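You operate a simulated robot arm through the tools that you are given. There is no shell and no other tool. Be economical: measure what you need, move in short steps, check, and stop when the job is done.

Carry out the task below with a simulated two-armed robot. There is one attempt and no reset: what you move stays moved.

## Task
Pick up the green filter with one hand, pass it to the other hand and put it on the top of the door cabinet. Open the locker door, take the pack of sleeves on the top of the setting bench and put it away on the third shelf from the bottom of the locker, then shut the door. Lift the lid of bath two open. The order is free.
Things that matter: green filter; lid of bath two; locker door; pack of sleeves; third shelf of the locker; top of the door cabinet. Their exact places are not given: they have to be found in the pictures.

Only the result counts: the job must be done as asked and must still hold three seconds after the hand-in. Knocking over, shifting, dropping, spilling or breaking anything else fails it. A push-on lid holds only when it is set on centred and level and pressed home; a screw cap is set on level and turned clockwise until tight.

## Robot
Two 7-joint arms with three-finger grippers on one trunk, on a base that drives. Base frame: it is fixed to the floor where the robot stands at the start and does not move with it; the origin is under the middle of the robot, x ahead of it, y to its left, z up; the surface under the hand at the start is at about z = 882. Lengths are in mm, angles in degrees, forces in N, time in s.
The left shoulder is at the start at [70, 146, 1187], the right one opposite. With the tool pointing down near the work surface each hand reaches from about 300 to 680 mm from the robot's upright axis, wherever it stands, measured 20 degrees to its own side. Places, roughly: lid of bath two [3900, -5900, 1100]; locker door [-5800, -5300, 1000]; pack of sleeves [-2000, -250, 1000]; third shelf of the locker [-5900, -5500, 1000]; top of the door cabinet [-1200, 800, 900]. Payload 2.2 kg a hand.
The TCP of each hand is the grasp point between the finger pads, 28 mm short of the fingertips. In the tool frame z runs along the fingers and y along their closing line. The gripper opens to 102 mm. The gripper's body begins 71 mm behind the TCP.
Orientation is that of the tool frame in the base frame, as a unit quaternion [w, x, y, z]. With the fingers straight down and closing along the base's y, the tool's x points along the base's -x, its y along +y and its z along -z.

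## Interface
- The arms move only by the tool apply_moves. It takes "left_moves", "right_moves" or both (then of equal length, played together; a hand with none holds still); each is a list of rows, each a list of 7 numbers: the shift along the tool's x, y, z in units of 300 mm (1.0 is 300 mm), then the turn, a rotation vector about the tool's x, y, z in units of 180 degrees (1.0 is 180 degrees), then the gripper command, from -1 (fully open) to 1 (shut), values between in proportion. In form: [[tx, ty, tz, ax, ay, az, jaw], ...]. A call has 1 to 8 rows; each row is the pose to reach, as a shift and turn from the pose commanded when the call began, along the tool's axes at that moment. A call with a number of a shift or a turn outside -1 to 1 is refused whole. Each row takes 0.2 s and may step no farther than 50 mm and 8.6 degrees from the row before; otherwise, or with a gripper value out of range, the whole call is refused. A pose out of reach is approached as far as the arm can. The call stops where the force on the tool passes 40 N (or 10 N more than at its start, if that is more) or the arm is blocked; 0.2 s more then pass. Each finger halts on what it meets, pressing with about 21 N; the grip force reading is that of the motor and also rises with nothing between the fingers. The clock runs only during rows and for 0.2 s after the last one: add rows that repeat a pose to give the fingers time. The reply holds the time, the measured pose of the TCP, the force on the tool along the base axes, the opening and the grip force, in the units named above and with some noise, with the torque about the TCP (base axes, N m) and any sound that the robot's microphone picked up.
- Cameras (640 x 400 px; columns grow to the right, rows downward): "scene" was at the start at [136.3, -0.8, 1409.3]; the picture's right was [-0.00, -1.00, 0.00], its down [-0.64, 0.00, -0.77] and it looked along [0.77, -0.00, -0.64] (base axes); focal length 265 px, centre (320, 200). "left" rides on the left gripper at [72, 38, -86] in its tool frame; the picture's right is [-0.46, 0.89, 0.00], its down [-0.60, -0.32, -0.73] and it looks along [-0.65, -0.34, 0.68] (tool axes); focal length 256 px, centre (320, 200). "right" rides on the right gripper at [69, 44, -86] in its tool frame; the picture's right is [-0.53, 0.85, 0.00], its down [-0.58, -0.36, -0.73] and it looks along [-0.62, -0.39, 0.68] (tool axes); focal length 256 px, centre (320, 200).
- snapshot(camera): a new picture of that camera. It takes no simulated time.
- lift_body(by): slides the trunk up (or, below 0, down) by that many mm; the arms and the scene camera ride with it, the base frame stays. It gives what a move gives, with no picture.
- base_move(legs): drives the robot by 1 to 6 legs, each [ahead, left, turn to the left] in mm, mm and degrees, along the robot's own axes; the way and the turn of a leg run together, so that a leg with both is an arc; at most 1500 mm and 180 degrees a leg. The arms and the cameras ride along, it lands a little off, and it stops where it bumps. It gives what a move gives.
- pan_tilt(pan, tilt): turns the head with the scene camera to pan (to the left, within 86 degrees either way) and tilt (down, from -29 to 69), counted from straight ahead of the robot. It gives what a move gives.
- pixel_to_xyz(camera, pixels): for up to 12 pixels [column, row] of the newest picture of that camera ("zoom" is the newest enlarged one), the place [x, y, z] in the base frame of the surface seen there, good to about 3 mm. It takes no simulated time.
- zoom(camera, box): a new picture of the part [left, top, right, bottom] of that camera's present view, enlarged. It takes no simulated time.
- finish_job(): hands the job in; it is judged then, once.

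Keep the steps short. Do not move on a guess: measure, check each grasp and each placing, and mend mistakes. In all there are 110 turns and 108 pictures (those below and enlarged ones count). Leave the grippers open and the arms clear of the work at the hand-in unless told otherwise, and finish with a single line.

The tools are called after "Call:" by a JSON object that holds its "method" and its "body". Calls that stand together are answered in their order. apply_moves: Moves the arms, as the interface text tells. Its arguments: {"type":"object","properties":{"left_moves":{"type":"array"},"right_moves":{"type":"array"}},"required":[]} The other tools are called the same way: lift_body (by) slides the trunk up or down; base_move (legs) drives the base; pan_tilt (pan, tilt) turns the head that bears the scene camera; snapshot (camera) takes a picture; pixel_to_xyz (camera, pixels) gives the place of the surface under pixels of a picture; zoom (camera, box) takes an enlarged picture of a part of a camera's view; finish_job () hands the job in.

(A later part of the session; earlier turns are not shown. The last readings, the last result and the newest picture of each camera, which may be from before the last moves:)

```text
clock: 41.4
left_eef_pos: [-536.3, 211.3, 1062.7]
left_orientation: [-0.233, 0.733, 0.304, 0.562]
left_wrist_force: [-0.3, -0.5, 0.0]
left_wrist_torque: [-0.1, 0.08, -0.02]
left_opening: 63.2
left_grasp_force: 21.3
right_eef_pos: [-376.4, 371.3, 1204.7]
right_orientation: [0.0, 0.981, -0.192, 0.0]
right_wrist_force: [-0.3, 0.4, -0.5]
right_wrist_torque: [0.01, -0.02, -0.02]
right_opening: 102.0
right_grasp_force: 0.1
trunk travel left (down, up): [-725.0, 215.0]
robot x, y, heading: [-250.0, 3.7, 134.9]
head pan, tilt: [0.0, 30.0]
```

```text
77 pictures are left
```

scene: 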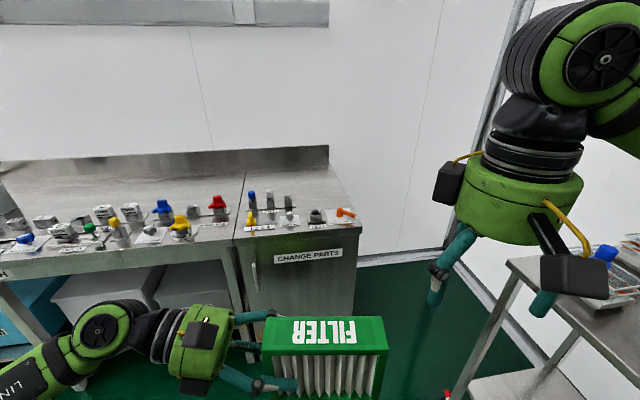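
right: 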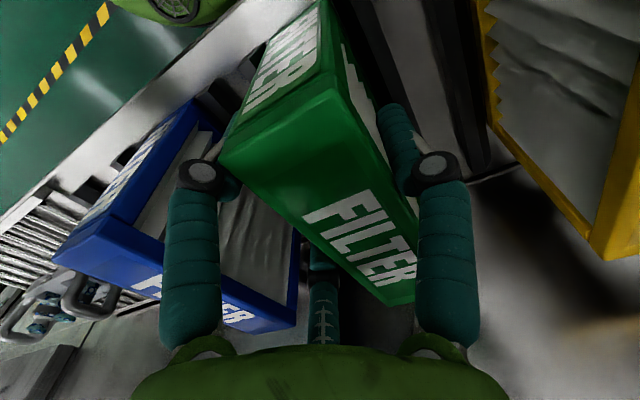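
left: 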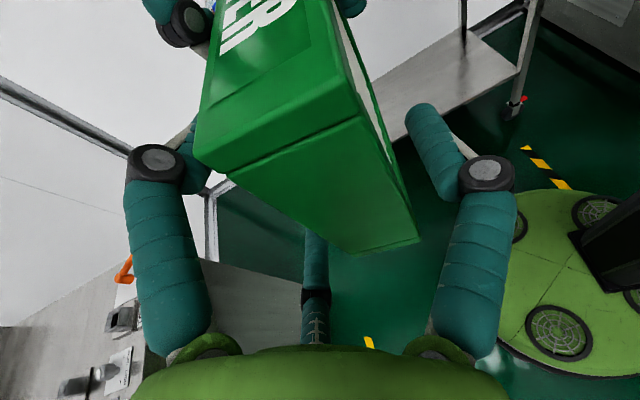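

Now the cabinet top is visible. I zoom in and measure its free area.

Call:
{"method": "zoom", "body": {"camera": "scene", "box": [220, 130, 380, 260]}}

Call:
{"method": "pixel_to_xyz", "body": {"camera": "scene", "pixels": [[246, 173], [332, 168], [340, 190], [250, 188], [355, 222], [238, 237], [345, 213], [316, 217], [252, 195], [290, 180], [320, 175], [286, 205]]}}

```text
3.08 times, centred on (300, 195) of scene
```

zoom: 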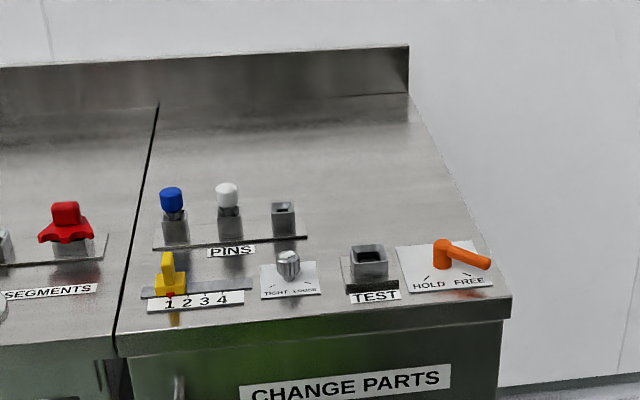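

```text
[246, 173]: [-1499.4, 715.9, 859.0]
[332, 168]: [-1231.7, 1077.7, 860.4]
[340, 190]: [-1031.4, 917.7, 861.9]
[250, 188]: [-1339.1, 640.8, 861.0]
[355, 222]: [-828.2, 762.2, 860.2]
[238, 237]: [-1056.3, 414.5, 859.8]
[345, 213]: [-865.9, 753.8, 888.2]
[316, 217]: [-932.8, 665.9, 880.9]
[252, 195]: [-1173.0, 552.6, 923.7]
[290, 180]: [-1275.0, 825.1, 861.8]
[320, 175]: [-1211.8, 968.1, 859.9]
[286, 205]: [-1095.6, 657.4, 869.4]
```

The rear half of the cabinet top is free. I check how low the left forearm runs, as it must clear the items when I set the filter down.

Call:
{"method": "pixel_to_xyz", "body": {"camera": "scene", "pixels": [[200, 375], [200, 335], [150, 350], [105, 320], [105, 345], [50, 360], [10, 375], [180, 205], [220, 205], [165, 180]]}}

```text
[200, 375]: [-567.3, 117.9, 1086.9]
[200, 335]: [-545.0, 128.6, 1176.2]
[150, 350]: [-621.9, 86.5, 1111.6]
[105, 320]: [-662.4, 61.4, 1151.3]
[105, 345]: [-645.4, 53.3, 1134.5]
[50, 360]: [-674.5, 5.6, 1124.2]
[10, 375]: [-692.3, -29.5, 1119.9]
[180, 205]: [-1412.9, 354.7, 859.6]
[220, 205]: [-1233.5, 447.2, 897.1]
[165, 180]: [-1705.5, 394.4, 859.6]
```

The forearm would run too low over the items if I set it down sideways. Better: turn the left hand back to vertical, so that the filter hangs below it on end, and set it down from above. I rotate the left hand −90° while raising it.

Call:
{"method": "apply_moves", "body": {"left_moves": [[0.025, -0.043, -0.048, 0, -0.0465, 0, 1], [0.05, -0.087, -0.096, 0, -0.093, 0, 1], [0.075, -0.13, -0.144, 0, -0.1395, 0, 1], [0.1, -0.173, -0.192, 0, -0.186, 0, 1], [0.125, -0.217, -0.24, 0, -0.2325, 0, 1], [0.15, -0.26, -0.289, 0, -0.279, 0, 1], [0.175, -0.303, -0.337, 0, -0.3255, 0, 1], [0.2, -0.347, -0.385, 0, -0.372, 0, 1]]}}

Call:
{"method": "apply_moves", "body": {"left_moves": [[0, 0, 0, 0, -0.043, 0, 1], [0, 0, 0, 0, -0.086, 0, 1], [0, 0, 0, 0, -0.128, 0, 1], [0, 0, 0, 0, -0.128, 0, 1]]}}

Call:
{"method": "snapshot", "body": {"camera": "scene"}}

```text
clock: 43.2
left_eef_pos: [-675.2, 218.0, 1151.2]
left_orientation: [-0.026, 0.922, 0.382, 0.062]
left_wrist_force: [-0.1, -0.8, -0.2]
left_wrist_torque: [-0.03, 0.03, 0.01]
left_opening: 63.8
left_grasp_force: 20.3
right_eef_pos: [-375.4, 371.3, 1204.3]
right_orientation: [0.001, 0.982, -0.191, -0.001]
right_wrist_force: [0.0, -0.6, -0.6]
right_wrist_torque: [-0.01, -0.01, -0.03]
right_opening: 101.8
right_grasp_force: 0.1
trunk travel left (down, up): [-725.0, 215.0]
robot x, y, heading: [-250.0, 1.5, 135.0]
head pan, tilt: [0.0, 30.0]
```

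```text
clock: 44.2
left_eef_pos: [-677.3, 216.2, 1151.1]
left_orientation: [0.049, 0.916, 0.379, -0.12]
left_wrist_force: [0.0, 0.7, -0.2]
left_wrist_torque: [0.06, 0.03, 0.01]
left_opening: 63.7
left_grasp_force: 20.7
right_eef_pos: [-376.3, 369.8, 1204.0]
right_orientation: [0.0, 0.981, -0.192, 0.0]
right_wrist_force: [-0.4, -1.0, -0.3]
right_wrist_torque: [-0.02, -0.03, 0.0]
right_opening: 102.0
right_grasp_force: 0.0
trunk travel left (down, up): [-725.0, 215.0]
robot x, y, heading: [-248.9, -3.3, 134.9]
head pan, tilt: [0.0, 30.0]
```

```text
75 pictures are left
```

scene: 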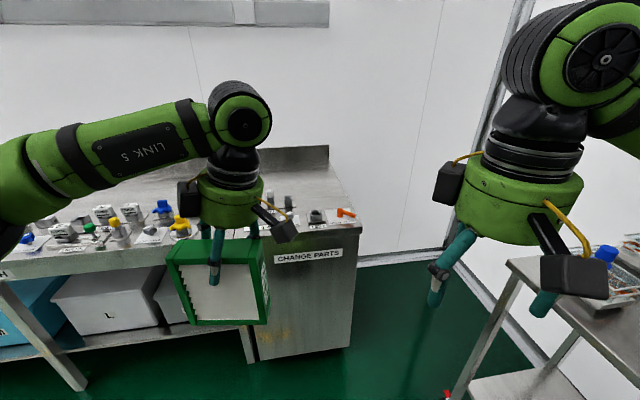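

The filter now hangs below the left hand. I measure whether its lower edge is level.

Call:
{"method": "zoom", "body": {"camera": "scene", "box": [140, 220, 300, 340]}}

Call:
{"method": "pixel_to_xyz", "body": {"camera": "scene", "pixels": [[193, 322], [266, 320], [172, 266], [260, 266], [230, 321], [215, 322]]}}

```text
3.33 times, centred on (220, 280) of scene
```

zoom: 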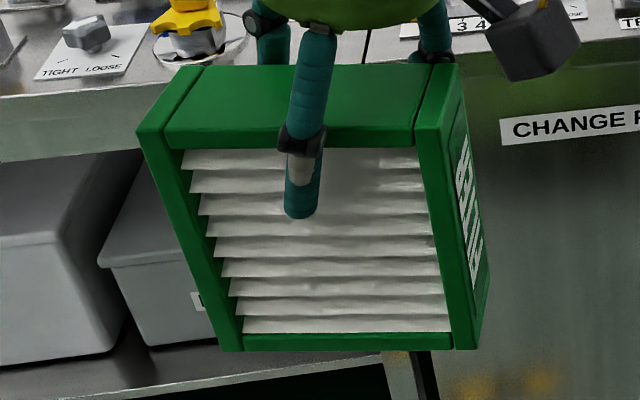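

```text
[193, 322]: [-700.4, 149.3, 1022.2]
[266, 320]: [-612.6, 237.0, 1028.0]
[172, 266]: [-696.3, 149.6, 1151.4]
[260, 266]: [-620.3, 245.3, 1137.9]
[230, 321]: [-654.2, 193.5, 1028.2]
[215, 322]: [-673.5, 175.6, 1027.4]
```

Measuring more precisely the bottom front edge and the vertical edges from this zoom.

Call:
{"method": "pixel_to_xyz", "body": {"camera": "zoom", "pixels": [[250, 345], [350, 344], [445, 343], [160, 150], [455, 145], [470, 330], [240, 330], [150, 122], [435, 122], [205, 75], [450, 70]]}}

```text
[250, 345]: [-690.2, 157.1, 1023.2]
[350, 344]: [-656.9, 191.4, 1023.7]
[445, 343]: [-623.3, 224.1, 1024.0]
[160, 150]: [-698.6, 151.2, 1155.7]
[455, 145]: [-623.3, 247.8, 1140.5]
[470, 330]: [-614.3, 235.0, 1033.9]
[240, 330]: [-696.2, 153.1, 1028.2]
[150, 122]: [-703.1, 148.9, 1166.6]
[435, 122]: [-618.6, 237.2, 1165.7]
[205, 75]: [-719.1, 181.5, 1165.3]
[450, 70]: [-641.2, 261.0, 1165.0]
```

Lower edge is level, bottom 129 mm below TCP. Driving 542 mm straight ahead puts the filter over the free rear area. I check the right side first for the shelf over the trolley.

Call:
{"method": "pan_tilt", "body": {"pan": -60, "tilt": 25}}

Call:
{"method": "snapshot", "body": {"camera": "scene"}}

Call:
{"method": "pixel_to_xyz", "body": {"camera": "scene", "pixels": [[180, 130], [100, 150], [300, 200], [330, 90], [200, 60], [250, 150], [400, 130], [150, 250], [60, 250]]}}

```text
clock: 45.5
left_eef_pos: [-677.0, 217.4, 1149.3]
left_orientation: [0.049, 0.916, 0.379, -0.12]
left_wrist_force: [0.9, -0.5, 0.5]
left_wrist_torque: [0.01, 0.01, 0.01]
left_opening: 63.6
left_grasp_force: 20.9
right_eef_pos: [-377.0, 371.4, 1203.7]
right_orientation: [0.0, 0.981, -0.192, 0.001]
right_wrist_force: [-0.1, -0.6, -0.9]
right_wrist_torque: [0.01, -0.02, 0.02]
right_opening: 101.9
right_grasp_force: 0.0
trunk travel left (down, up): [-725.0, 215.0]
robot x, y, heading: [-253.3, -2.4, 134.9]
head pan, tilt: [-60.0, 25.0]
```

```text
73 pictures are left
```

scene: 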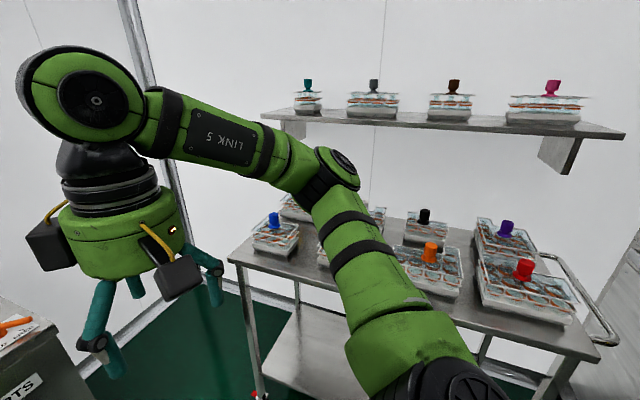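

```text
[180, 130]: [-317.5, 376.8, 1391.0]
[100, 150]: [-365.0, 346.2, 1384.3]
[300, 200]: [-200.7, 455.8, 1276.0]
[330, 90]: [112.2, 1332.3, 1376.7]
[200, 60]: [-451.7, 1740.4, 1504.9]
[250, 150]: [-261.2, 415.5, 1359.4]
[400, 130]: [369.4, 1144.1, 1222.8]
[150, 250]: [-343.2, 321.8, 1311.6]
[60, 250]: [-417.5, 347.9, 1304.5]
```

The right arm passes left of the trolley and well above it. I drive ahead.

Call:
{"method": "base_move", "body": {"legs": [[540, -29, 0]]}}

Call:
{"method": "pan_tilt", "body": {"pan": 10, "tilt": 45}}

Call:
{"method": "snapshot", "body": {"camera": "scene"}}

```text
clock: 48.6
left_eef_pos: [-1032.5, 608.2, 1149.9]
left_orientation: [0.05, 0.915, 0.381, -0.12]
left_wrist_force: [0.7, 0.0, 0.3]
left_wrist_torque: [0.01, 0.02, 0.01]
left_opening: 63.5
left_grasp_force: 21.1
right_eef_pos: [-731.9, 765.2, 1205.4]
right_orientation: [0.0, 0.982, -0.189, 0.0]
right_wrist_force: [-0.1, 0.5, -0.1]
right_wrist_torque: [0.03, 0.03, -0.01]
right_opening: 102.2
right_grasp_force: 0.0
trunk travel left (down, up): [-725.0, 215.0]
robot x, y, heading: [-607.3, 396.0, 135.5]
head pan, tilt: [-60.0, 25.0]
```

```text
clock: 50.0
left_eef_pos: [-1033.0, 610.8, 1149.7]
left_orientation: [0.051, 0.915, 0.382, -0.12]
left_wrist_force: [-0.6, 0.2, 0.4]
left_wrist_torque: [0.06, 0.01, 0.02]
left_opening: 63.2
left_grasp_force: 21.2
right_eef_pos: [-733.0, 765.3, 1204.5]
right_orientation: [0.0, 0.982, -0.188, -0.001]
right_wrist_force: [0.2, 0.3, -0.1]
right_wrist_torque: [0.02, -0.01, 0.0]
right_opening: 102.0
right_grasp_force: 0.0
trunk travel left (down, up): [-725.0, 215.0]
robot x, y, heading: [-606.6, 393.4, 135.3]
head pan, tilt: [10.0, 45.0]
```

```text
72 pictures are left
```

scene: 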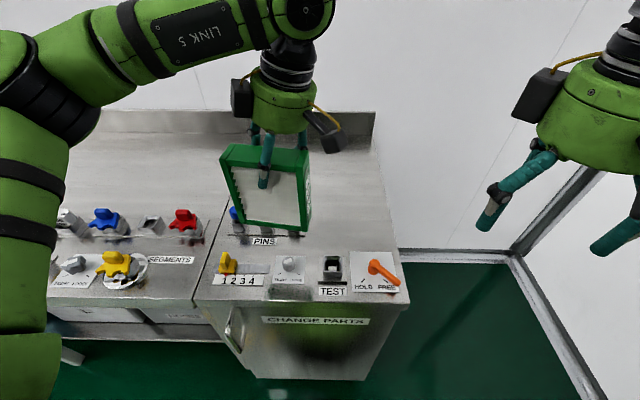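

Clear. I reach the left hand 187 mm forward over the free rear area, still high.

Call:
{"method": "apply_moves", "body": {"left_moves": [[0.005, -0.125, 0, 0, 0, 0, 1], [0.01, -0.25, 0, 0, 0, 0, 1], [0.015, -0.375, 0, 0, 0, 0, 1], [0.02, -0.5, 0, 0, 0, 0, 1], [0.026, -0.623, -0.007, 0, 0, 0, 1], [0.026, -0.623, -0.007, 0, 0, 0, 1]]}}

Call:
{"method": "snapshot", "body": {"camera": "scene"}}

```text
clock: 51.4
left_eef_pos: [-1139.2, 729.7, 1145.6]
left_orientation: [0.05, 0.915, 0.382, -0.121]
left_wrist_force: [0.5, -1.1, 0.2]
left_wrist_torque: [0.03, -0.01, -0.01]
left_opening: 63.5
left_grasp_force: 20.9
left hand out of reach, approached as far as the arm can: row 5, 6
right_eef_pos: [-733.4, 764.8, 1204.4]
right_orientation: [0.0, 0.982, -0.189, 0.0]
right_wrist_force: [-0.9, -1.2, -0.1]
right_wrist_torque: [0.01, 0.02, 0.0]
right_opening: 101.9
right_grasp_force: 0.0
trunk travel left (down, up): [-725.0, 215.0]
robot x, y, heading: [-606.0, 393.2, 135.1]
head pan, tilt: [10.0, 45.0]
```

```text
71 pictures are left
```

scene: 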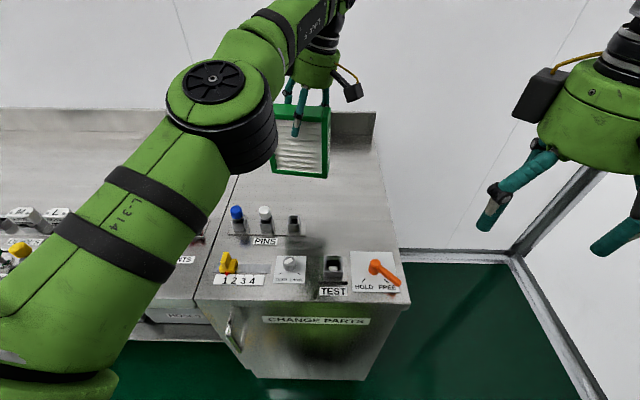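

The hand stopped a bit short, at its reach limit. I drive the base 40 mm closer, then lower by the trunk 130 mm.

Call:
{"method": "base_move", "body": {"legs": [[40, 0, 0]]}}

Call:
{"method": "lift_body", "body": {"by": -130}}

Call:
{"method": "snapshot", "body": {"camera": "scene"}}

Call:
{"method": "snapshot", "body": {"camera": "left"}}

```text
clock: 52.3
left_eef_pos: [-1163.6, 754.1, 1148.5]
left_orientation: [0.048, 0.915, 0.383, -0.122]
left_wrist_force: [0.7, -0.4, -0.2]
left_wrist_torque: [0.1, 0.06, -0.02]
left_opening: 63.2
left_grasp_force: 20.7
right_eef_pos: [-757.8, 789.3, 1206.2]
right_orientation: [-0.001, 0.982, -0.189, -0.003]
right_wrist_force: [0.3, 0.3, -0.1]
right_wrist_torque: [0.04, 0.1, 0.03]
right_opening: 102.0
right_grasp_force: 0.0
trunk travel left (down, up): [-725.0, 215.0]
robot x, y, heading: [-635.8, 422.6, 135.0]
head pan, tilt: [10.0, 45.0]
```

```text
clock: 53.9
left_eef_pos: [-1167.5, 757.4, 1015.2]
left_orientation: [0.051, 0.915, 0.382, -0.121]
left_wrist_force: [0.9, -0.2, 0.4]
left_wrist_torque: [0.01, 0.02, -0.01]
left_opening: 63.5
left_grasp_force: 21.1
right_eef_pos: [-761.2, 793.1, 1074.5]
right_orientation: [0.0, 0.982, -0.189, 0.001]
right_wrist_force: [0.0, 0.6, -0.5]
right_wrist_torque: [0.02, 0.01, 0.01]
right_opening: 102.3
right_grasp_force: 0.0
trunk travel left (down, up): [-595.0, 345.0]
robot x, y, heading: [-631.3, 423.3, 135.4]
head pan, tilt: [10.0, 45.0]
```

```text
70 pictures are left
```

scene: 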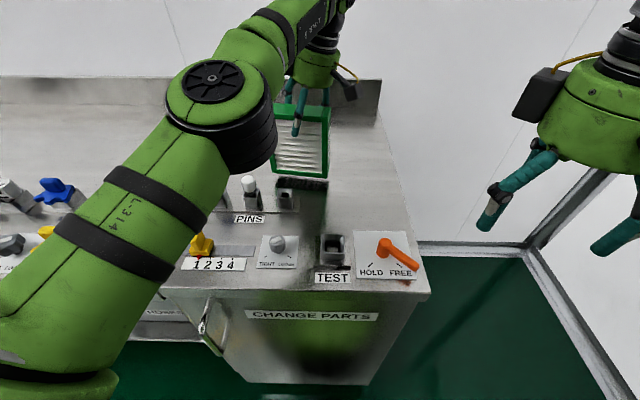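

```text
69 pictures are left
```

left: 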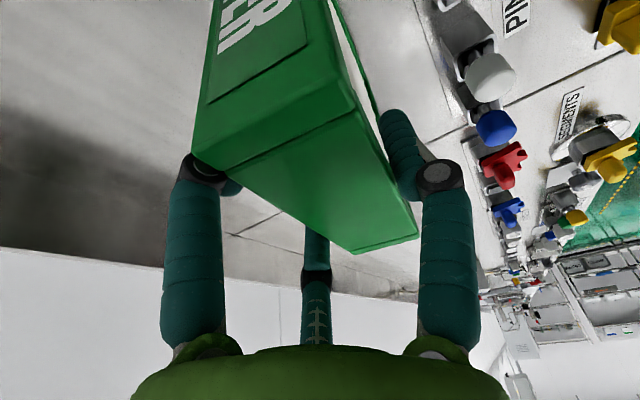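

About 24 mm remain. I lower 20 mm, then measure the gap.

Call:
{"method": "lift_body", "body": {"by": -20}}

Call:
{"method": "zoom", "body": {"camera": "scene", "box": [230, 80, 390, 200]}}

Call:
{"method": "pixel_to_xyz", "body": {"camera": "zoom", "pixels": [[190, 370], [280, 378], [370, 388], [385, 396], [450, 350], [200, 390], [300, 340]]}}

```text
clock: 54.6
left_eef_pos: [-1167.3, 757.0, 995.1]
left_orientation: [0.05, 0.915, 0.381, -0.121]
left_wrist_force: [0.8, 0.2, 0.2]
left_wrist_torque: [0.0, 0.0, -0.01]
left_opening: 63.5
left_grasp_force: 20.6
right_eef_pos: [-760.5, 793.1, 1054.2]
right_orientation: [0.0, 0.982, -0.188, 0.0]
right_wrist_force: [0.2, 0.0, -0.4]
right_wrist_torque: [0.02, -0.01, 0.01]
right_opening: 102.3
right_grasp_force: 0.1
trunk travel left (down, up): [-575.0, 365.0]
robot x, y, heading: [-633.0, 422.9, 135.1]
head pan, tilt: [10.0, 45.0]
```

```text
3.33 times, centred on (310, 140) of scene
```

zoom: 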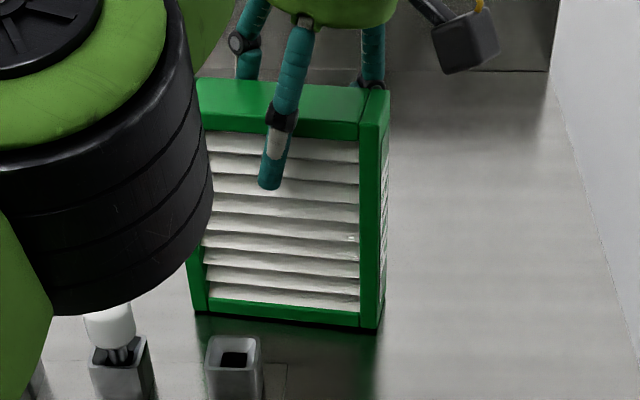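

```text
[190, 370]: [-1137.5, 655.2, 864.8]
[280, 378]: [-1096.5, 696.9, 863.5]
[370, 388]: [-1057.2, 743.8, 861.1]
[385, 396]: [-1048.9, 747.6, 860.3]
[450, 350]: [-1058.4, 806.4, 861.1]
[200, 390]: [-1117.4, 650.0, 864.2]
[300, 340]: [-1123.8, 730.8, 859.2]
```

Almost touching. I lower in small steps, watching the force.

Call:
{"method": "lift_body", "body": {"by": -3}}

Call:
{"method": "lift_body", "body": {"by": -2}}

```text
clock: 55.1
left_eef_pos: [-1167.1, 758.4, 994.6]
left_orientation: [0.05, 0.915, 0.382, -0.122]
left_wrist_force: [-0.5, 1.8, 8.1]
left_wrist_torque: [-0.53, 0.44, -0.13]
left_opening: 63.3
left_grasp_force: 21.0
right_eef_pos: [-759.6, 793.0, 1051.0]
right_orientation: [-0.001, 0.982, -0.188, -0.001]
right_wrist_force: [-0.3, 0.3, 0.4]
right_wrist_torque: [0.03, 0.01, -0.01]
right_opening: 101.8
right_grasp_force: 0.1
trunk travel left (down, up): [-572.0, 368.0]
robot x, y, heading: [-633.6, 426.3, 135.2]
head pan, tilt: [10.0, 45.0]
```

```text
clock: 55.6
left_eef_pos: [-1166.2, 757.0, 994.1]
left_orientation: [0.048, 0.915, 0.382, -0.122]
left_wrist_force: [-2.6, 4.1, 20.6]
left_wrist_torque: [-0.29, 0.27, -0.08]
left_opening: 63.6
left_grasp_force: 20.7
right_eef_pos: [-759.0, 792.9, 1050.9]
right_orientation: [0.0, 0.982, -0.189, -0.002]
right_wrist_force: [-0.3, 1.2, 0.2]
right_wrist_torque: [-0.01, -0.03, 0.03]
right_opening: 102.1
right_grasp_force: 0.0
trunk travel left (down, up): [-570.0, 370.0]
robot x, y, heading: [-634.5, 426.4, 135.3]
head pan, tilt: [10.0, 45.0]
```

In contact. I relieve 3 mm and open the left hand gently.

Call:
{"method": "lift_body", "body": {"by": 3}}

Call:
{"method": "apply_moves", "body": {"left_moves": [[0, 0, 0, 0, 0, 0, -0.35], [0, 0, 0, 0, 0, 0, -0.5], [0, 0, 0, 0, 0, 0, -0.7], [0, 0, 0, 0, 0, 0, -0.9], [0, 0, 0, 0, 0, 0, -1]]}}

Call:
{"method": "zoom", "body": {"camera": "scene", "box": [230, 80, 390, 200]}}

```text
clock: 56.1
left_eef_pos: [-1165.6, 758.2, 993.6]
left_orientation: [0.051, 0.915, 0.382, -0.12]
left_wrist_force: [-1.1, 4.2, 11.3]
left_wrist_torque: [-0.15, 0.33, -0.12]
left_opening: 63.6
left_grasp_force: 21.5
right_eef_pos: [-759.9, 792.2, 1052.2]
right_orientation: [0.0, 0.982, -0.188, -0.001]
right_wrist_force: [-0.1, 0.1, -0.1]
right_wrist_torque: [-0.03, -0.02, 0.02]
right_opening: 101.9
right_grasp_force: 0.0
trunk travel left (down, up): [-573.0, 367.0]
robot x, y, heading: [-631.3, 424.2, 135.4]
head pan, tilt: [10.0, 45.0]
```

```text
clock: 57.3
left_eef_pos: [-1167.0, 757.9, 994.1]
left_orientation: [0.051, 0.915, 0.382, -0.12]
left_wrist_force: [0.4, -0.2, -0.2]
left_wrist_torque: [-0.01, -0.02, -0.04]
left_opening: 102.3
left_grasp_force: 0.1
right_eef_pos: [-761.3, 792.8, 1052.4]
right_orientation: [0.001, 0.982, -0.188, 0.0]
right_wrist_force: [0.5, -0.4, -0.3]
right_wrist_torque: [0.04, -0.01, 0.02]
right_opening: 101.9
right_grasp_force: 0.0
trunk travel left (down, up): [-573.0, 367.0]
robot x, y, heading: [-635.0, 422.1, 135.2]
head pan, tilt: [10.0, 45.0]
```

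```text
3.33 times, centred on (310, 140) of scene
```

zoom: 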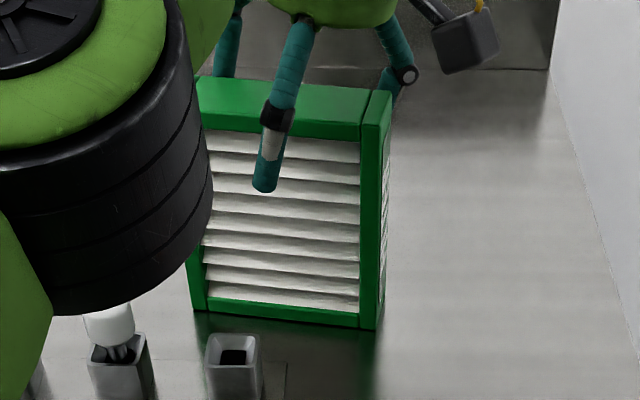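

It stands. I raise the trunk 150 mm straight up and back off 500 mm, then look.

Call:
{"method": "lift_body", "body": {"by": 150}}

Call:
{"method": "base_move", "body": {"legs": [[-500, 0, 0]]}}

Call:
{"method": "pan_tilt", "body": {"pan": 0, "tilt": 25}}

Call:
{"method": "snapshot", "body": {"camera": "scene"}}

```text
clock: 59.1
left_eef_pos: [-1167.0, 757.1, 1143.9]
left_orientation: [0.051, 0.915, 0.382, -0.12]
left_wrist_force: [0.2, -0.6, -0.1]
left_wrist_torque: [-0.01, -0.01, -0.02]
left_opening: 102.2
left_grasp_force: 0.1
right_eef_pos: [-762.1, 794.0, 1203.3]
right_orientation: [0.001, 0.982, -0.189, 0.0]
right_wrist_force: [-1.0, 1.3, -0.4]
right_wrist_torque: [0.0, -0.01, -0.01]
right_opening: 101.9
right_grasp_force: 0.1
trunk travel left (down, up): [-723.0, 217.0]
robot x, y, heading: [-638.5, 418.8, 135.1]
head pan, tilt: [10.0, 45.0]
```

```text
clock: 62.0
left_eef_pos: [-816.6, 403.0, 1142.7]
left_orientation: [0.052, 0.912, 0.39, -0.12]
left_wrist_force: [-0.5, -0.8, -0.6]
left_wrist_torque: [0.0, 0.01, -0.02]
left_opening: 102.1
left_grasp_force: 0.0
right_eef_pos: [-411.1, 443.0, 1201.8]
right_orientation: [0.001, 0.983, -0.181, 0.0]
right_wrist_force: [0.1, -0.3, 0.3]
right_wrist_torque: [-0.03, 0.0, 0.0]
right_opening: 102.3
right_grasp_force: 0.1
trunk travel left (down, up): [-723.0, 217.0]
robot x, y, heading: [-278.3, 78.2, 136.1]
head pan, tilt: [10.0, 45.0]
```

```text
clock: 62.8
left_eef_pos: [-816.4, 402.3, 1145.0]
left_orientation: [0.051, 0.912, 0.389, -0.12]
left_wrist_force: [-0.7, 0.7, -0.5]
left_wrist_torque: [-0.01, 0.06, 0.02]
left_opening: 101.8
left_grasp_force: 0.1
right_eef_pos: [-410.2, 444.0, 1203.0]
right_orientation: [0.0, 0.983, -0.181, 0.0]
right_wrist_force: [0.1, 0.0, 0.8]
right_wrist_torque: [0.0, 0.02, 0.0]
right_opening: 102.2
right_grasp_force: 0.1
trunk travel left (down, up): [-723.0, 217.0]
robot x, y, heading: [-277.9, 76.6, 136.1]
head pan, tilt: [0.0, 25.0]
```

```text
66 pictures are left
```

scene: 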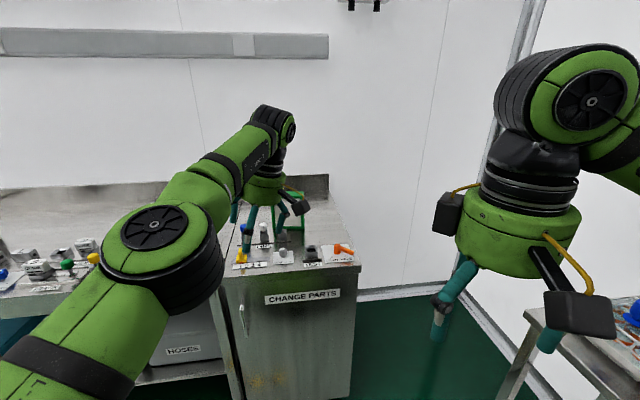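

The filter stands on the cabinet (seen behind the hand at (290,205)). I fold the left arm back to a compact, straight-down pose and straighten the right.

Call:
{"method": "apply_moves", "body": {"left_moves": [[0, 0.111, 0, 0, 0.02, 0, -1], [0, 0.222, 0, 0, 0.042, 0, -1], [0, 0.333, 0, 0, 0.063, 0, -1], [0, 0.444, 0, 0, 0.083, 0, -1], [0, 0.555, 0, 0, 0.083, 0, -1], [0, 0.667, 0, 0, 0.083, 0, -1]], "right_moves": [[0, 0, 0, 0, 0, 0.043, -1], [0, 0, 0, 0, 0, 0.086, -1], [0, 0, 0, 0, 0, 0.128, -1], [0, 0, 0, 0, 0, 0.128, -1], [0, 0, 0, 0, 0, 0.128, -1], [0, 0, 0, 0, 0, 0.128, -1]]}}

Call:
{"method": "apply_moves", "body": {"left_moves": [[0, 0, 0, 0, 0, 0.0465, -1], [0, 0, 0, 0, 0, 0.093, -1], [0, 0, 0, 0, 0, 0.1395, -1], [0, 0, 0, 0, 0, 0.186, -1], [0, 0, 0, 0, 0, 0.2325, -1], [0, 0, 0, 0, 0, 0.279, -1], [0, 0, 0, 0, 0, 0.3255, -1], [0, 0, 0, 0, 0, 0.372, -1]]}}

Call:
{"method": "apply_moves", "body": {"left_moves": [[0, 0, 0, 0, 0, 0.043, -1], [0, 0, 0, 0, 0, 0.086, -1], [0, 0, 0, 0, 0, 0.128, -1]]}}

Call:
{"method": "pan_tilt", "body": {"pan": 60, "tilt": 25}}

Call:
{"method": "snapshot", "body": {"camera": "scene"}}

```text
clock: 64.2
left_eef_pos: [-671.8, 262.5, 1142.9]
left_orientation: [-0.001, 0.92, 0.392, 0.0]
left_wrist_force: [-0.7, -0.1, 0.5]
left_wrist_torque: [0.03, -0.01, 0.01]
left_opening: 102.0
left_grasp_force: 0.1
right_eef_pos: [-410.7, 442.5, 1203.5]
right_orientation: [-0.001, 0.927, -0.375, -0.001]
right_wrist_force: [0.1, -0.3, 0.0]
right_wrist_torque: [0.02, -0.02, -0.02]
right_opening: 101.9
right_grasp_force: 0.1
trunk travel left (down, up): [-723.0, 217.0]
robot x, y, heading: [-281.1, 73.3, 136.3]
head pan, tilt: [0.0, 25.0]
```

```text
clock: 66.0
left_eef_pos: [-673.7, 264.7, 1143.4]
left_orientation: [-0.001, 0.983, -0.182, -0.001]
left_wrist_force: [0.4, -1.1, 0.4]
left_wrist_torque: [0.0, 0.0, 0.0]
left_opening: 101.8
left_grasp_force: 0.1
right_eef_pos: [-412.2, 444.1, 1202.0]
right_orientation: [0.0, 0.927, -0.374, 0.0]
right_wrist_force: [-0.2, 0.8, 0.5]
right_wrist_torque: [0.01, 0.0, 0.0]
right_opening: 102.0
right_grasp_force: 0.0
trunk travel left (down, up): [-723.0, 217.0]
robot x, y, heading: [-275.7, 75.7, 136.1]
head pan, tilt: [0.0, 25.0]
```

```text
clock: 66.8
left_eef_pos: [-671.6, 262.5, 1143.8]
left_orientation: [-0.001, 0.927, -0.375, 0.0]
left_wrist_force: [-0.1, 0.2, 0.4]
left_wrist_torque: [-0.03, 0.02, 0.01]
left_opening: 102.1
left_grasp_force: 0.0
right_eef_pos: [-411.9, 444.5, 1202.1]
right_orientation: [0.0, 0.928, -0.374, 0.0]
right_wrist_force: [0.1, -0.5, -0.6]
right_wrist_torque: [-0.02, 0.04, 0.03]
right_opening: 102.0
right_grasp_force: 0.0
trunk travel left (down, up): [-723.0, 217.0]
robot x, y, heading: [-274.1, 78.4, 136.1]
head pan, tilt: [0.0, 25.0]
```

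```text
clock: 68.1
left_eef_pos: [-671.4, 262.5, 1143.6]
left_orientation: [0.001, 0.928, -0.372, 0.0]
left_wrist_force: [-0.4, -0.3, -0.1]
left_wrist_torque: [0.02, -0.03, -0.03]
left_opening: 102.0
left_grasp_force: 0.1
right_eef_pos: [-412.0, 443.7, 1203.0]
right_orientation: [0.0, 0.927, -0.374, 0.001]
right_wrist_force: [-0.5, 0.1, -0.2]
right_wrist_torque: [-0.03, 0.04, -0.01]
right_opening: 102.0
right_grasp_force: 0.0
trunk travel left (down, up): [-723.0, 217.0]
robot x, y, heading: [-276.7, 75.7, 136.1]
head pan, tilt: [60.0, 25.0]
```

```text
65 pictures are left
```

scene: 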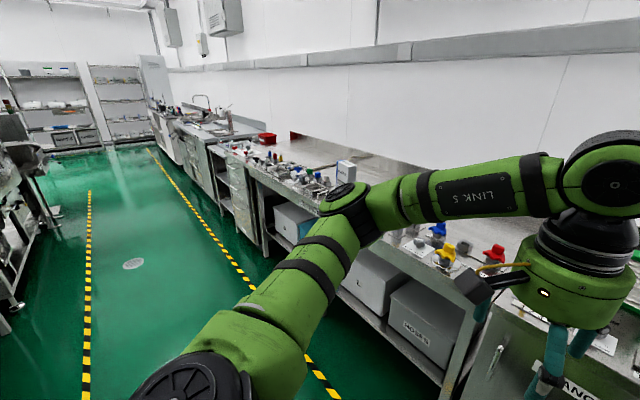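

The bench runs away from here; a white-blue box at (346,172) may be the sleeves pack. I zoom and measure it and the aisle.

Call:
{"method": "zoom", "body": {"camera": "scene", "box": [180, 90, 420, 240]}}

Call:
{"method": "pixel_to_xyz", "body": {"camera": "scene", "pixels": [[346, 165], [346, 180], [300, 240], [215, 240], [320, 195], [230, 255], [90, 300], [130, 263], [10, 160], [170, 100], [220, 200], [180, 165]]}}

```text
2.67 times, centred on (300, 165) of scene
```

zoom: 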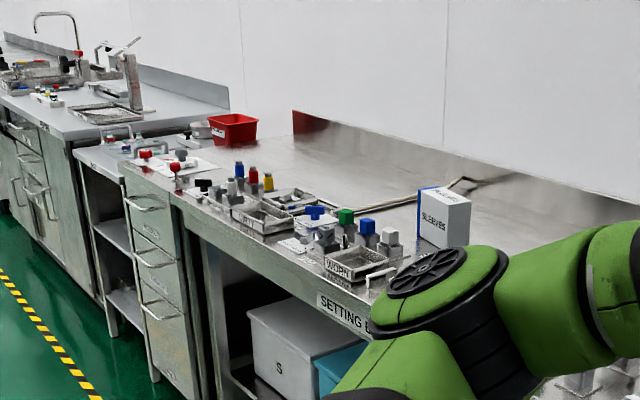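

```text
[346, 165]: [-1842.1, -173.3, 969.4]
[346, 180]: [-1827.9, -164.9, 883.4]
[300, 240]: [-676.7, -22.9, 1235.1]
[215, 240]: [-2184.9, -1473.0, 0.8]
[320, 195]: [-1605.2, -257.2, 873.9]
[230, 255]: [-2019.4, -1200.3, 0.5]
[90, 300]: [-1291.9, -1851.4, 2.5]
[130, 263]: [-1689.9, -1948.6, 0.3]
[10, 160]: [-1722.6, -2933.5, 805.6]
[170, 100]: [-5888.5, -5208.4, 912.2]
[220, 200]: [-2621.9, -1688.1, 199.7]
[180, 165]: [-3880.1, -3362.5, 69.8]
```

That box reads "SLEEVES": found at about (-1840,-172). I also zoom on the far tall locker at (157,85) to see its door.

Call:
{"method": "zoom", "body": {"camera": "scene", "box": [120, 40, 220, 160]}}

Call:
{"method": "pixel_to_xyz", "body": {"camera": "scene", "pixels": [[145, 60], [165, 60], [146, 100], [152, 125], [168, 80], [120, 80], [60, 100], [200, 150], [250, 190], [337, 190], [357, 175], [335, 168]]}}

```text
3.33 times, centred on (170, 100) of scene
```

zoom: 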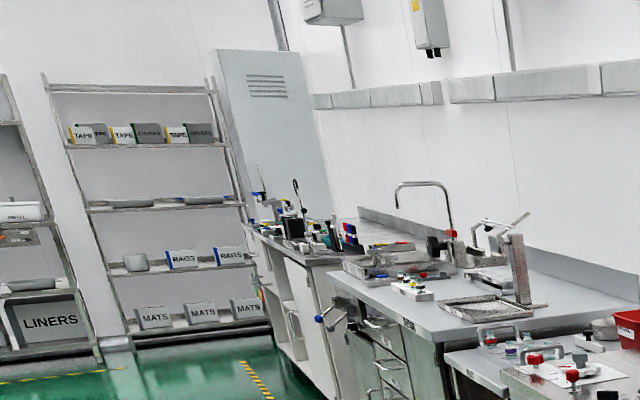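

```text
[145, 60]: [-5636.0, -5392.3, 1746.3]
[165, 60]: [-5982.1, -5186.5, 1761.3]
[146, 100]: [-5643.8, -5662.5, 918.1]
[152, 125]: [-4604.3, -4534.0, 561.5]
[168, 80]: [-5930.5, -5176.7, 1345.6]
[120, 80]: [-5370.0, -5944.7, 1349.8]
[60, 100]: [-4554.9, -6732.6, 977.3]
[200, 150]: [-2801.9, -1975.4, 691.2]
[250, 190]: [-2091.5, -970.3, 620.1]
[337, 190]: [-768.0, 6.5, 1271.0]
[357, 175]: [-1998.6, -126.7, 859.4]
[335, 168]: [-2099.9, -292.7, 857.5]
```

Sleeves and locker located. I turn to face the bench squarely and drive left about 1.2 m in front of the sleeves, staying a bit back.

Call:
{"method": "base_move", "body": {"legs": [[0, 0, 10.7], [0, 1216, 0], [390, 0, 0]]}}

Call:
{"method": "pan_tilt", "body": {"pan": -5, "tilt": 35}}

Call:
{"method": "snapshot", "body": {"camera": "scene"}}

```text
clock: 77.2
left_eef_pos: [-1699.0, -632.4, 1144.3]
left_orientation: [0.0, 0.959, -0.282, 0.0]
left_wrist_force: [0.2, -0.2, 0.7]
left_wrist_torque: [-0.02, -0.01, 0.03]
left_opening: 101.9
left_grasp_force: 0.1
right_eef_pos: [-1477.7, -404.6, 1202.7]
right_orientation: [0.001, 0.96, -0.282, -0.001]
right_wrist_force: [-0.6, 0.0, 0.1]
right_wrist_torque: [-0.04, 0.01, -0.02]
right_opening: 101.9
right_grasp_force: 0.0
trunk travel left (down, up): [-723.0, 217.0]
robot x, y, heading: [-1274.8, -738.9, 147.3]
head pan, tilt: [60.0, 25.0]
```

```text
clock: 78.5
left_eef_pos: [-1700.0, -631.5, 1143.8]
left_orientation: [0.001, 0.959, -0.282, 0.0]
left_wrist_force: [-1.9, 1.0, -0.2]
left_wrist_torque: [0.03, -0.01, -0.03]
left_opening: 102.2
left_grasp_force: 0.0
right_eef_pos: [-1478.3, -403.6, 1200.0]
right_orientation: [-0.001, 0.959, -0.282, 0.0]
right_wrist_force: [-0.9, -0.4, -1.1]
right_wrist_torque: [-0.01, 0.0, -0.03]
right_opening: 101.9
right_grasp_force: 0.0
trunk travel left (down, up): [-723.0, 217.0]
robot x, y, heading: [-1275.4, -737.6, 147.1]
head pan, tilt: [-5.0, 35.0]
```

```text
62 pictures are left
```

scene: 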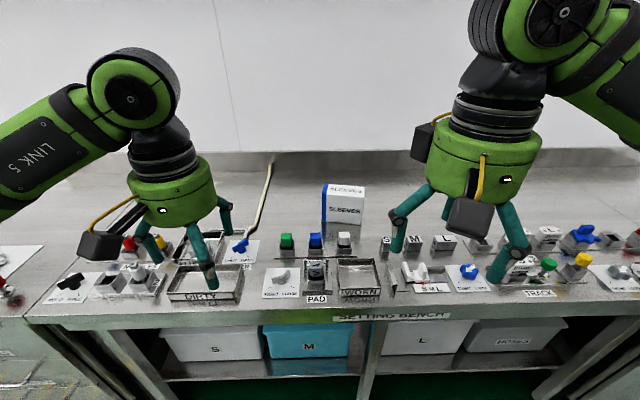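

Call:
{"method": "zoom", "body": {"camera": "scene", "box": [260, 160, 420, 280]}}

Call:
{"method": "pixel_to_xyz", "body": {"camera": "zoom", "pixels": [[268, 138], [410, 145], [285, 104], [415, 112], [258, 115], [270, 245], [400, 252], [254, 235], [350, 122], [345, 305], [225, 305], [110, 305]]}}

```text
3.33 times, centred on (340, 220) of scene
```

zoom: 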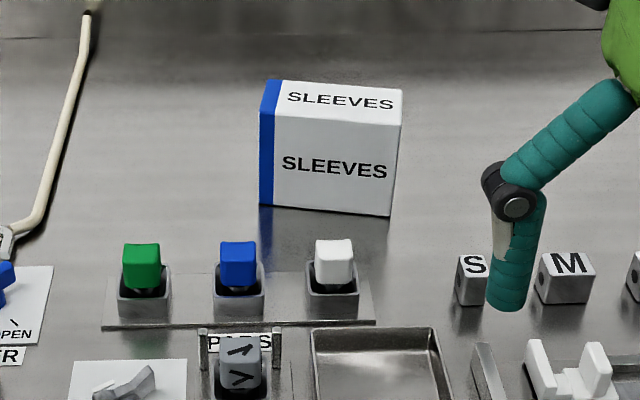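

```text
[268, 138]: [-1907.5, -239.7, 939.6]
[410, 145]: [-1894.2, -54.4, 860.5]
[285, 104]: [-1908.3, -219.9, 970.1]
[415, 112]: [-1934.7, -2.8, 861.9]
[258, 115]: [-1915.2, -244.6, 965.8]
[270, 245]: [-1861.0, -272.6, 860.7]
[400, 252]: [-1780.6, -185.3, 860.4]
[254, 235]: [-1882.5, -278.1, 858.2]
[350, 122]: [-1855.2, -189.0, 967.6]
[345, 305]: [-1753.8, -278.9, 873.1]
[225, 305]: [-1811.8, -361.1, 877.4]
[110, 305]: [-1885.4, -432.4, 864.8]
```

I measure the box corners properly.

Call:
{"method": "pixel_to_xyz", "body": {"camera": "zoom", "pixels": [[265, 112], [388, 122], [400, 92], [274, 83], [330, 100], [264, 200], [386, 211], [399, 180], [395, 125], [325, 165]]}}

```text
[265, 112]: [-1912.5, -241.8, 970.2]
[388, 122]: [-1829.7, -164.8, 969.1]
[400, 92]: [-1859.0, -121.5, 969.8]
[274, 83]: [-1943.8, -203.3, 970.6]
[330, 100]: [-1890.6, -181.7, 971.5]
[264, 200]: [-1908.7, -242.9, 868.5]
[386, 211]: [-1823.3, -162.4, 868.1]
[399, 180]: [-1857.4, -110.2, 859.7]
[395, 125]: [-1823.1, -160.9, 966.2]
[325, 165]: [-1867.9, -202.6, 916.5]
```

The box is 118 × 50 × 110 mm, 366 mm deep on the bench. I need to know how close the base may stand, so I look straight down.

Call:
{"method": "pan_tilt", "body": {"pan": 0, "tilt": 69}}

Call:
{"method": "snapshot", "body": {"camera": "scene"}}

Call:
{"method": "pixel_to_xyz", "body": {"camera": "scene", "pixels": [[320, 190], [320, 220], [320, 250], [320, 280], [320, 310], [320, 340], [320, 370], [320, 395], [200, 380], [440, 380]]}}

```text
clock: 79.5
left_eef_pos: [-1698.2, -632.5, 1142.9]
left_orientation: [0.0, 0.96, -0.281, 0.001]
left_wrist_force: [0.1, 0.4, -0.3]
left_wrist_torque: [0.02, 0.01, -0.03]
left_opening: 102.1
left_grasp_force: 0.0
right_eef_pos: [-1478.8, -404.4, 1201.9]
right_orientation: [0.0, 0.96, -0.282, 0.0]
right_wrist_force: [0.0, 0.4, 0.4]
right_wrist_torque: [0.03, -0.01, 0.0]
right_opening: 101.9
right_grasp_force: 0.1
trunk travel left (down, up): [-723.0, 217.0]
robot x, y, heading: [-1277.8, -737.5, 147.4]
head pan, tilt: [0.0, 68.8]
```

```text
60 pictures are left
```

scene: 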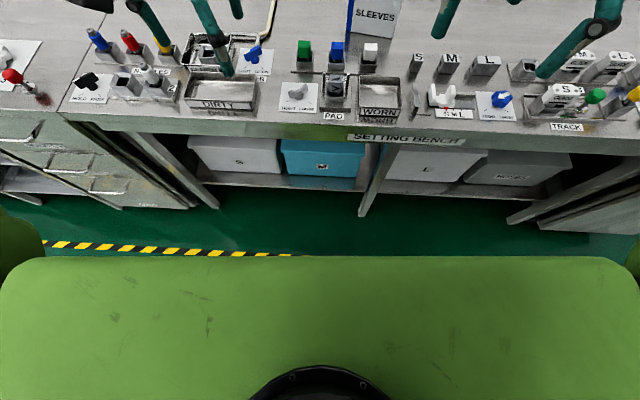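

```text
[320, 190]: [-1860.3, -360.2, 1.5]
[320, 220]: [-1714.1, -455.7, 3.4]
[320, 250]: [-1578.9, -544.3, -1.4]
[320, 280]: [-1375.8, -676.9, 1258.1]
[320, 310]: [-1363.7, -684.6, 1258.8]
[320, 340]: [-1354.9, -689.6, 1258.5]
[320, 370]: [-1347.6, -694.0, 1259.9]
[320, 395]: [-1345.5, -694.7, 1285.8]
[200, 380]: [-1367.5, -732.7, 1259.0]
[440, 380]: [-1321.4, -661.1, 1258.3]
```

I can't see a margin for a straight approach. Turning so my right shoulder is nearest to the bench gives about 90 mm more reach. I move there in small legs.

Call:
{"method": "base_move", "body": {"legs": [[0, -96, 0], [125, 0, 0], [0, 0, 49.6]]}}

Call:
{"method": "pan_tilt", "body": {"pan": -45, "tilt": 40}}

Call:
{"method": "snapshot", "body": {"camera": "scene"}}

```text
clock: 83.7
left_eef_pos: [-1686.6, -836.6, 1143.8]
left_orientation: [0.0, 0.99, 0.144, 0.0]
left_wrist_force: [-0.3, -0.3, -0.5]
left_wrist_torque: [0.0, -0.01, 0.03]
left_opening: 102.1
left_grasp_force: 0.0
right_eef_pos: [-1714.2, -521.2, 1201.7]
right_orientation: [0.0, 0.99, 0.142, 0.0]
right_wrist_force: [1.0, 0.7, 0.0]
right_wrist_torque: [0.0, 0.02, 0.0]
right_opening: 101.9
right_grasp_force: 0.0
trunk travel left (down, up): [-723.0, 217.0]
robot x, y, heading: [-1330.0, -588.0, -163.7]
head pan, tilt: [0.0, 68.8]
```

```text
clock: 84.9
left_eef_pos: [-1684.8, -836.1, 1143.5]
left_orientation: [0.0, 0.99, 0.144, 0.0]
left_wrist_force: [0.0, -0.5, -0.2]
left_wrist_torque: [-0.03, 0.02, -0.01]
left_opening: 102.2
left_grasp_force: 0.0
right_eef_pos: [-1712.8, -519.6, 1201.5]
right_orientation: [0.0, 0.99, 0.143, -0.001]
right_wrist_force: [0.0, -0.6, 0.3]
right_wrist_torque: [0.01, -0.01, -0.03]
right_opening: 102.0
right_grasp_force: 0.1
trunk travel left (down, up): [-723.0, 217.0]
robot x, y, heading: [-1327.5, -586.7, -163.6]
head pan, tilt: [-45.0, 40.0]
```

```text
59 pictures are left
```

scene: 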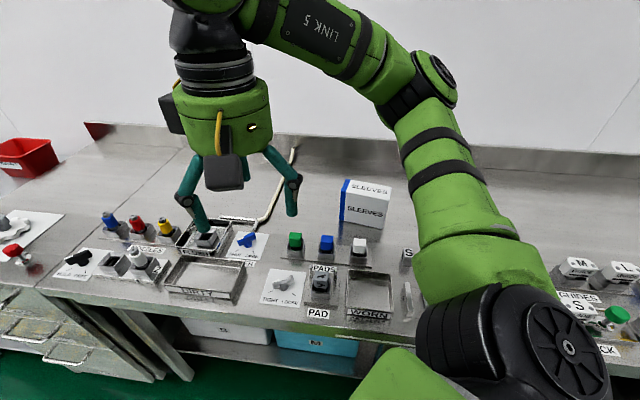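

I swing the right hand toward the box in two calls, turning it 26.5° to the box's faces, staying high.

Call:
{"method": "apply_moves", "body": {"right_moves": [[-0.025, -0.127, 0, 0, 0, -0.029, -1], [-0.05, -0.254, 0, 0, 0, -0.059, -1], [-0.074, -0.381, 0, 0, 0, -0.088, -1], [-0.1, -0.508, 0, 0, 0, -0.118, -1], [-0.124, -0.635, 0, 0, 0, -0.147, -1]]}}

Call:
{"method": "apply_moves", "body": {"right_moves": [[0.034, -0.125, 0.03, 0, 0, 0, -1], [0.068, -0.25, 0.06, 0, 0, 0, -1], [0.102, -0.374, 0.09, 0, 0, 0, -1], [0.137, -0.5, 0.12, 0, 0, 0, -1], [0.172, -0.623, 0.15, 0, 0, 0, -1], [0.172, -0.623, 0.15, 0, 0, 0, -1]]}}

Call:
{"method": "snapshot", "body": {"camera": "scene"}}

Call:
{"method": "snapshot", "body": {"camera": "right"}}

```text
clock: 86.1
left_eef_pos: [-1685.4, -834.9, 1143.9]
left_orientation: [0.001, 0.99, 0.144, 0.0]
left_wrist_force: [0.0, -0.6, -0.1]
left_wrist_torque: [-0.05, -0.07, 0.01]
left_opening: 102.0
left_grasp_force: 0.1
right_eef_pos: [-1807.1, -346.1, 1200.4]
right_orientation: [0.001, 0.931, 0.366, 0.0]
right_wrist_force: [0.6, 0.2, 0.8]
right_wrist_torque: [0.01, -0.02, 0.03]
right_opening: 102.0
right_grasp_force: 0.0
trunk travel left (down, up): [-723.0, 217.0]
robot x, y, heading: [-1329.0, -585.7, -163.7]
head pan, tilt: [-45.0, 40.0]
```

```text
clock: 87.5
left_eef_pos: [-1685.9, -836.5, 1144.5]
left_orientation: [-0.001, 0.99, 0.143, 0.0]
left_wrist_force: [-0.4, 0.1, 0.1]
left_wrist_torque: [0.02, 0.0, 0.0]
left_opening: 102.1
left_grasp_force: 0.1
right_eef_pos: [-1802.1, -329.9, 1152.8]
right_orientation: [0.0, 0.931, 0.365, -0.001]
right_wrist_force: [-0.1, 0.6, 0.0]
right_wrist_torque: [0.0, 0.0, 0.01]
right_opening: 101.7
right_grasp_force: 0.0
right hand out of reach, approached as far as the arm can: row 1, 2, 3, 4, 5, 6
trunk travel left (down, up): [-723.0, 217.0]
robot x, y, heading: [-1328.3, -585.8, -163.4]
head pan, tilt: [-45.0, 40.0]
```

```text
58 pictures are left
```

scene: 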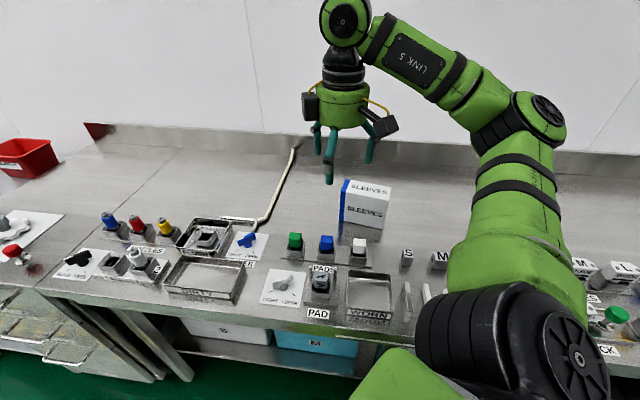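

```text
57 pictures are left
```

right: 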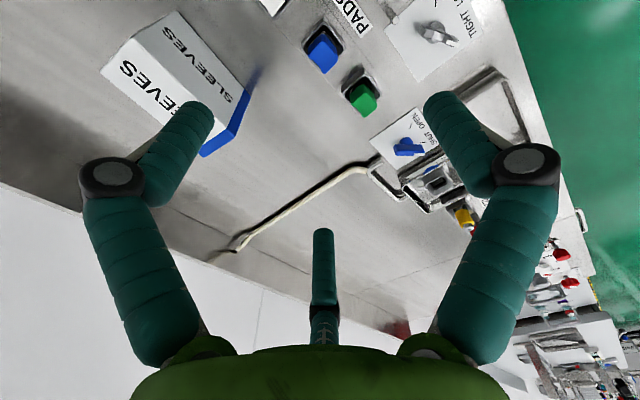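

The right wrist can't take that turn while pointing outward; the left one can (it did before). I retract the right hand the way it came.

Call:
{"method": "apply_moves", "body": {"right_moves": [[-0.034, 0.125, -0.03, 0, 0, 0, -1], [-0.068, 0.25, -0.06, 0, 0, 0, -1], [-0.102, 0.374, -0.09, 0, 0, 0, -1], [-0.137, 0.5, -0.12, 0, 0, 0, -1], [-0.172, 0.623, -0.15, 0, 0, 0, -1]]}}

Call:
{"method": "apply_moves", "body": {"right_moves": [[-0.033, 0.128, 0, 0, 0, 0.029, -1], [-0.067, 0.256, 0, 0, 0, 0.059, -1], [-0.1, 0.385, 0, 0, 0, 0.088, -1], [-0.134, 0.513, 0, 0, 0, 0.118, -1], [-0.167, 0.641, 0, 0, 0, 0.147, -1], [-0.167, 0.641, 0, 0, 0, 0.147, -1]]}}

```text
clock: 88.7
left_eef_pos: [-1684.9, -839.4, 1143.0]
left_orientation: [-0.001, 0.99, 0.144, 0.0]
left_wrist_force: [-0.5, 0.1, -0.6]
left_wrist_torque: [0.05, 0.03, -0.01]
left_opening: 102.1
left_grasp_force: 0.0
right_eef_pos: [-1707.0, -505.5, 1184.5]
right_orientation: [-0.001, 0.931, 0.366, 0.0]
right_wrist_force: [0.1, -0.2, -0.8]
right_wrist_torque: [-0.01, 0.0, 0.05]
right_opening: 102.1
right_grasp_force: 0.0
trunk travel left (down, up): [-723.0, 217.0]
robot x, y, heading: [-1325.4, -584.0, -163.3]
head pan, tilt: [-45.0, 40.0]
```

```text
clock: 90.1
left_eef_pos: [-1686.2, -836.1, 1144.5]
left_orientation: [0.001, 0.99, 0.144, 0.0]
left_wrist_force: [-0.2, -0.1, 0.1]
left_wrist_torque: [-0.02, -0.04, 0.01]
left_opening: 102.0
left_grasp_force: 0.0
right_eef_pos: [-1610.9, -674.1, 1180.1]
right_orientation: [0.0, 0.99, 0.142, 0.0]
right_wrist_force: [0.1, 0.0, -0.3]
right_wrist_torque: [0.0, 0.01, 0.01]
right_opening: 101.9
right_grasp_force: 0.0
trunk travel left (down, up): [-723.0, 217.0]
robot x, y, heading: [-1328.7, -587.7, -163.5]
head pan, tilt: [-45.0, 40.0]
```

I put the right hand back to its side, then turn the base so that the left shoulder faces the bench.

Call:
{"method": "apply_moves", "body": {"right_moves": [[-0.056, -0.12, 0, 0, 0, 0, -1], [-0.112, -0.24, 0, 0, 0, 0, -1], [-0.168, -0.36, 0, 0, 0, 0, -1], [-0.224, -0.48, 0, 0, 0, 0, -1], [-0.28, -0.6, 0, 0, 0, 0, -1]]}}

Call:
{"method": "base_move", "body": {"legs": [[0, 0, -94.5], [68, -59, 0]]}}

Call:
{"method": "pan_tilt", "body": {"pan": 45, "tilt": 40}}

Call:
{"method": "snapshot", "body": {"camera": "scene"}}

```text
clock: 91.3
left_eef_pos: [-1685.7, -833.4, 1143.4]
left_orientation: [0.001, 0.99, 0.144, 0.0]
left_wrist_force: [0.1, 0.3, 0.1]
left_wrist_torque: [-0.01, 0.01, 0.01]
left_opening: 102.1
left_grasp_force: 0.0
right_eef_pos: [-1744.3, -525.8, 1182.8]
right_orientation: [0.001, 0.99, 0.143, 0.0]
right_wrist_force: [0.2, -0.4, -0.3]
right_wrist_torque: [-0.03, 0.02, 0.01]
right_opening: 102.3
right_grasp_force: 0.0
trunk travel left (down, up): [-723.0, 217.0]
robot x, y, heading: [-1326.1, -589.1, -163.5]
head pan, tilt: [-45.0, 40.0]
```

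```text
clock: 96.4
left_eef_pos: [-1498.9, -134.0, 1144.5]
left_orientation: [0.0, 0.773, -0.635, 0.0]
left_wrist_force: [0.0, -0.7, 0.1]
left_wrist_torque: [0.01, 0.02, 0.01]
left_opening: 102.3
left_grasp_force: 0.1
right_eef_pos: [-1187.4, -105.6, 1184.4]
right_orientation: [-0.001, 0.773, -0.635, 0.0]
right_wrist_force: [-1.1, 0.3, -0.5]
right_wrist_torque: [0.01, 0.0, 0.01]
right_opening: 102.2
right_grasp_force: 0.1
trunk travel left (down, up): [-723.0, 217.0]
robot x, y, heading: [-1282.8, -509.4, 101.0]
head pan, tilt: [-45.0, 40.0]
```

```text
clock: 98.0
left_eef_pos: [-1497.7, -133.7, 1144.2]
left_orientation: [-0.001, 0.773, -0.635, 0.0]
left_wrist_force: [0.3, 0.2, -0.3]
left_wrist_torque: [0.01, 0.0, 0.01]
left_opening: 102.0
left_grasp_force: 0.1
right_eef_pos: [-1186.6, -102.2, 1184.1]
right_orientation: [0.0, 0.773, -0.635, -0.001]
right_wrist_force: [0.2, 0.1, -0.8]
right_wrist_torque: [0.02, -0.01, -0.01]
right_opening: 102.3
right_grasp_force: 0.1
trunk travel left (down, up): [-723.0, 217.0]
robot x, y, heading: [-1283.8, -511.6, 101.1]
head pan, tilt: [45.0, 40.0]
```

```text
56 pictures are left
```

scene: 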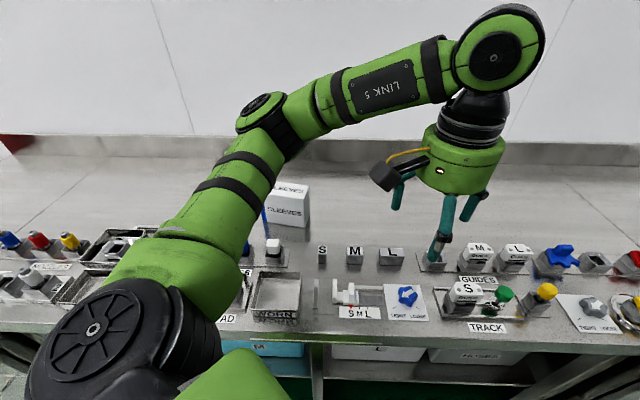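

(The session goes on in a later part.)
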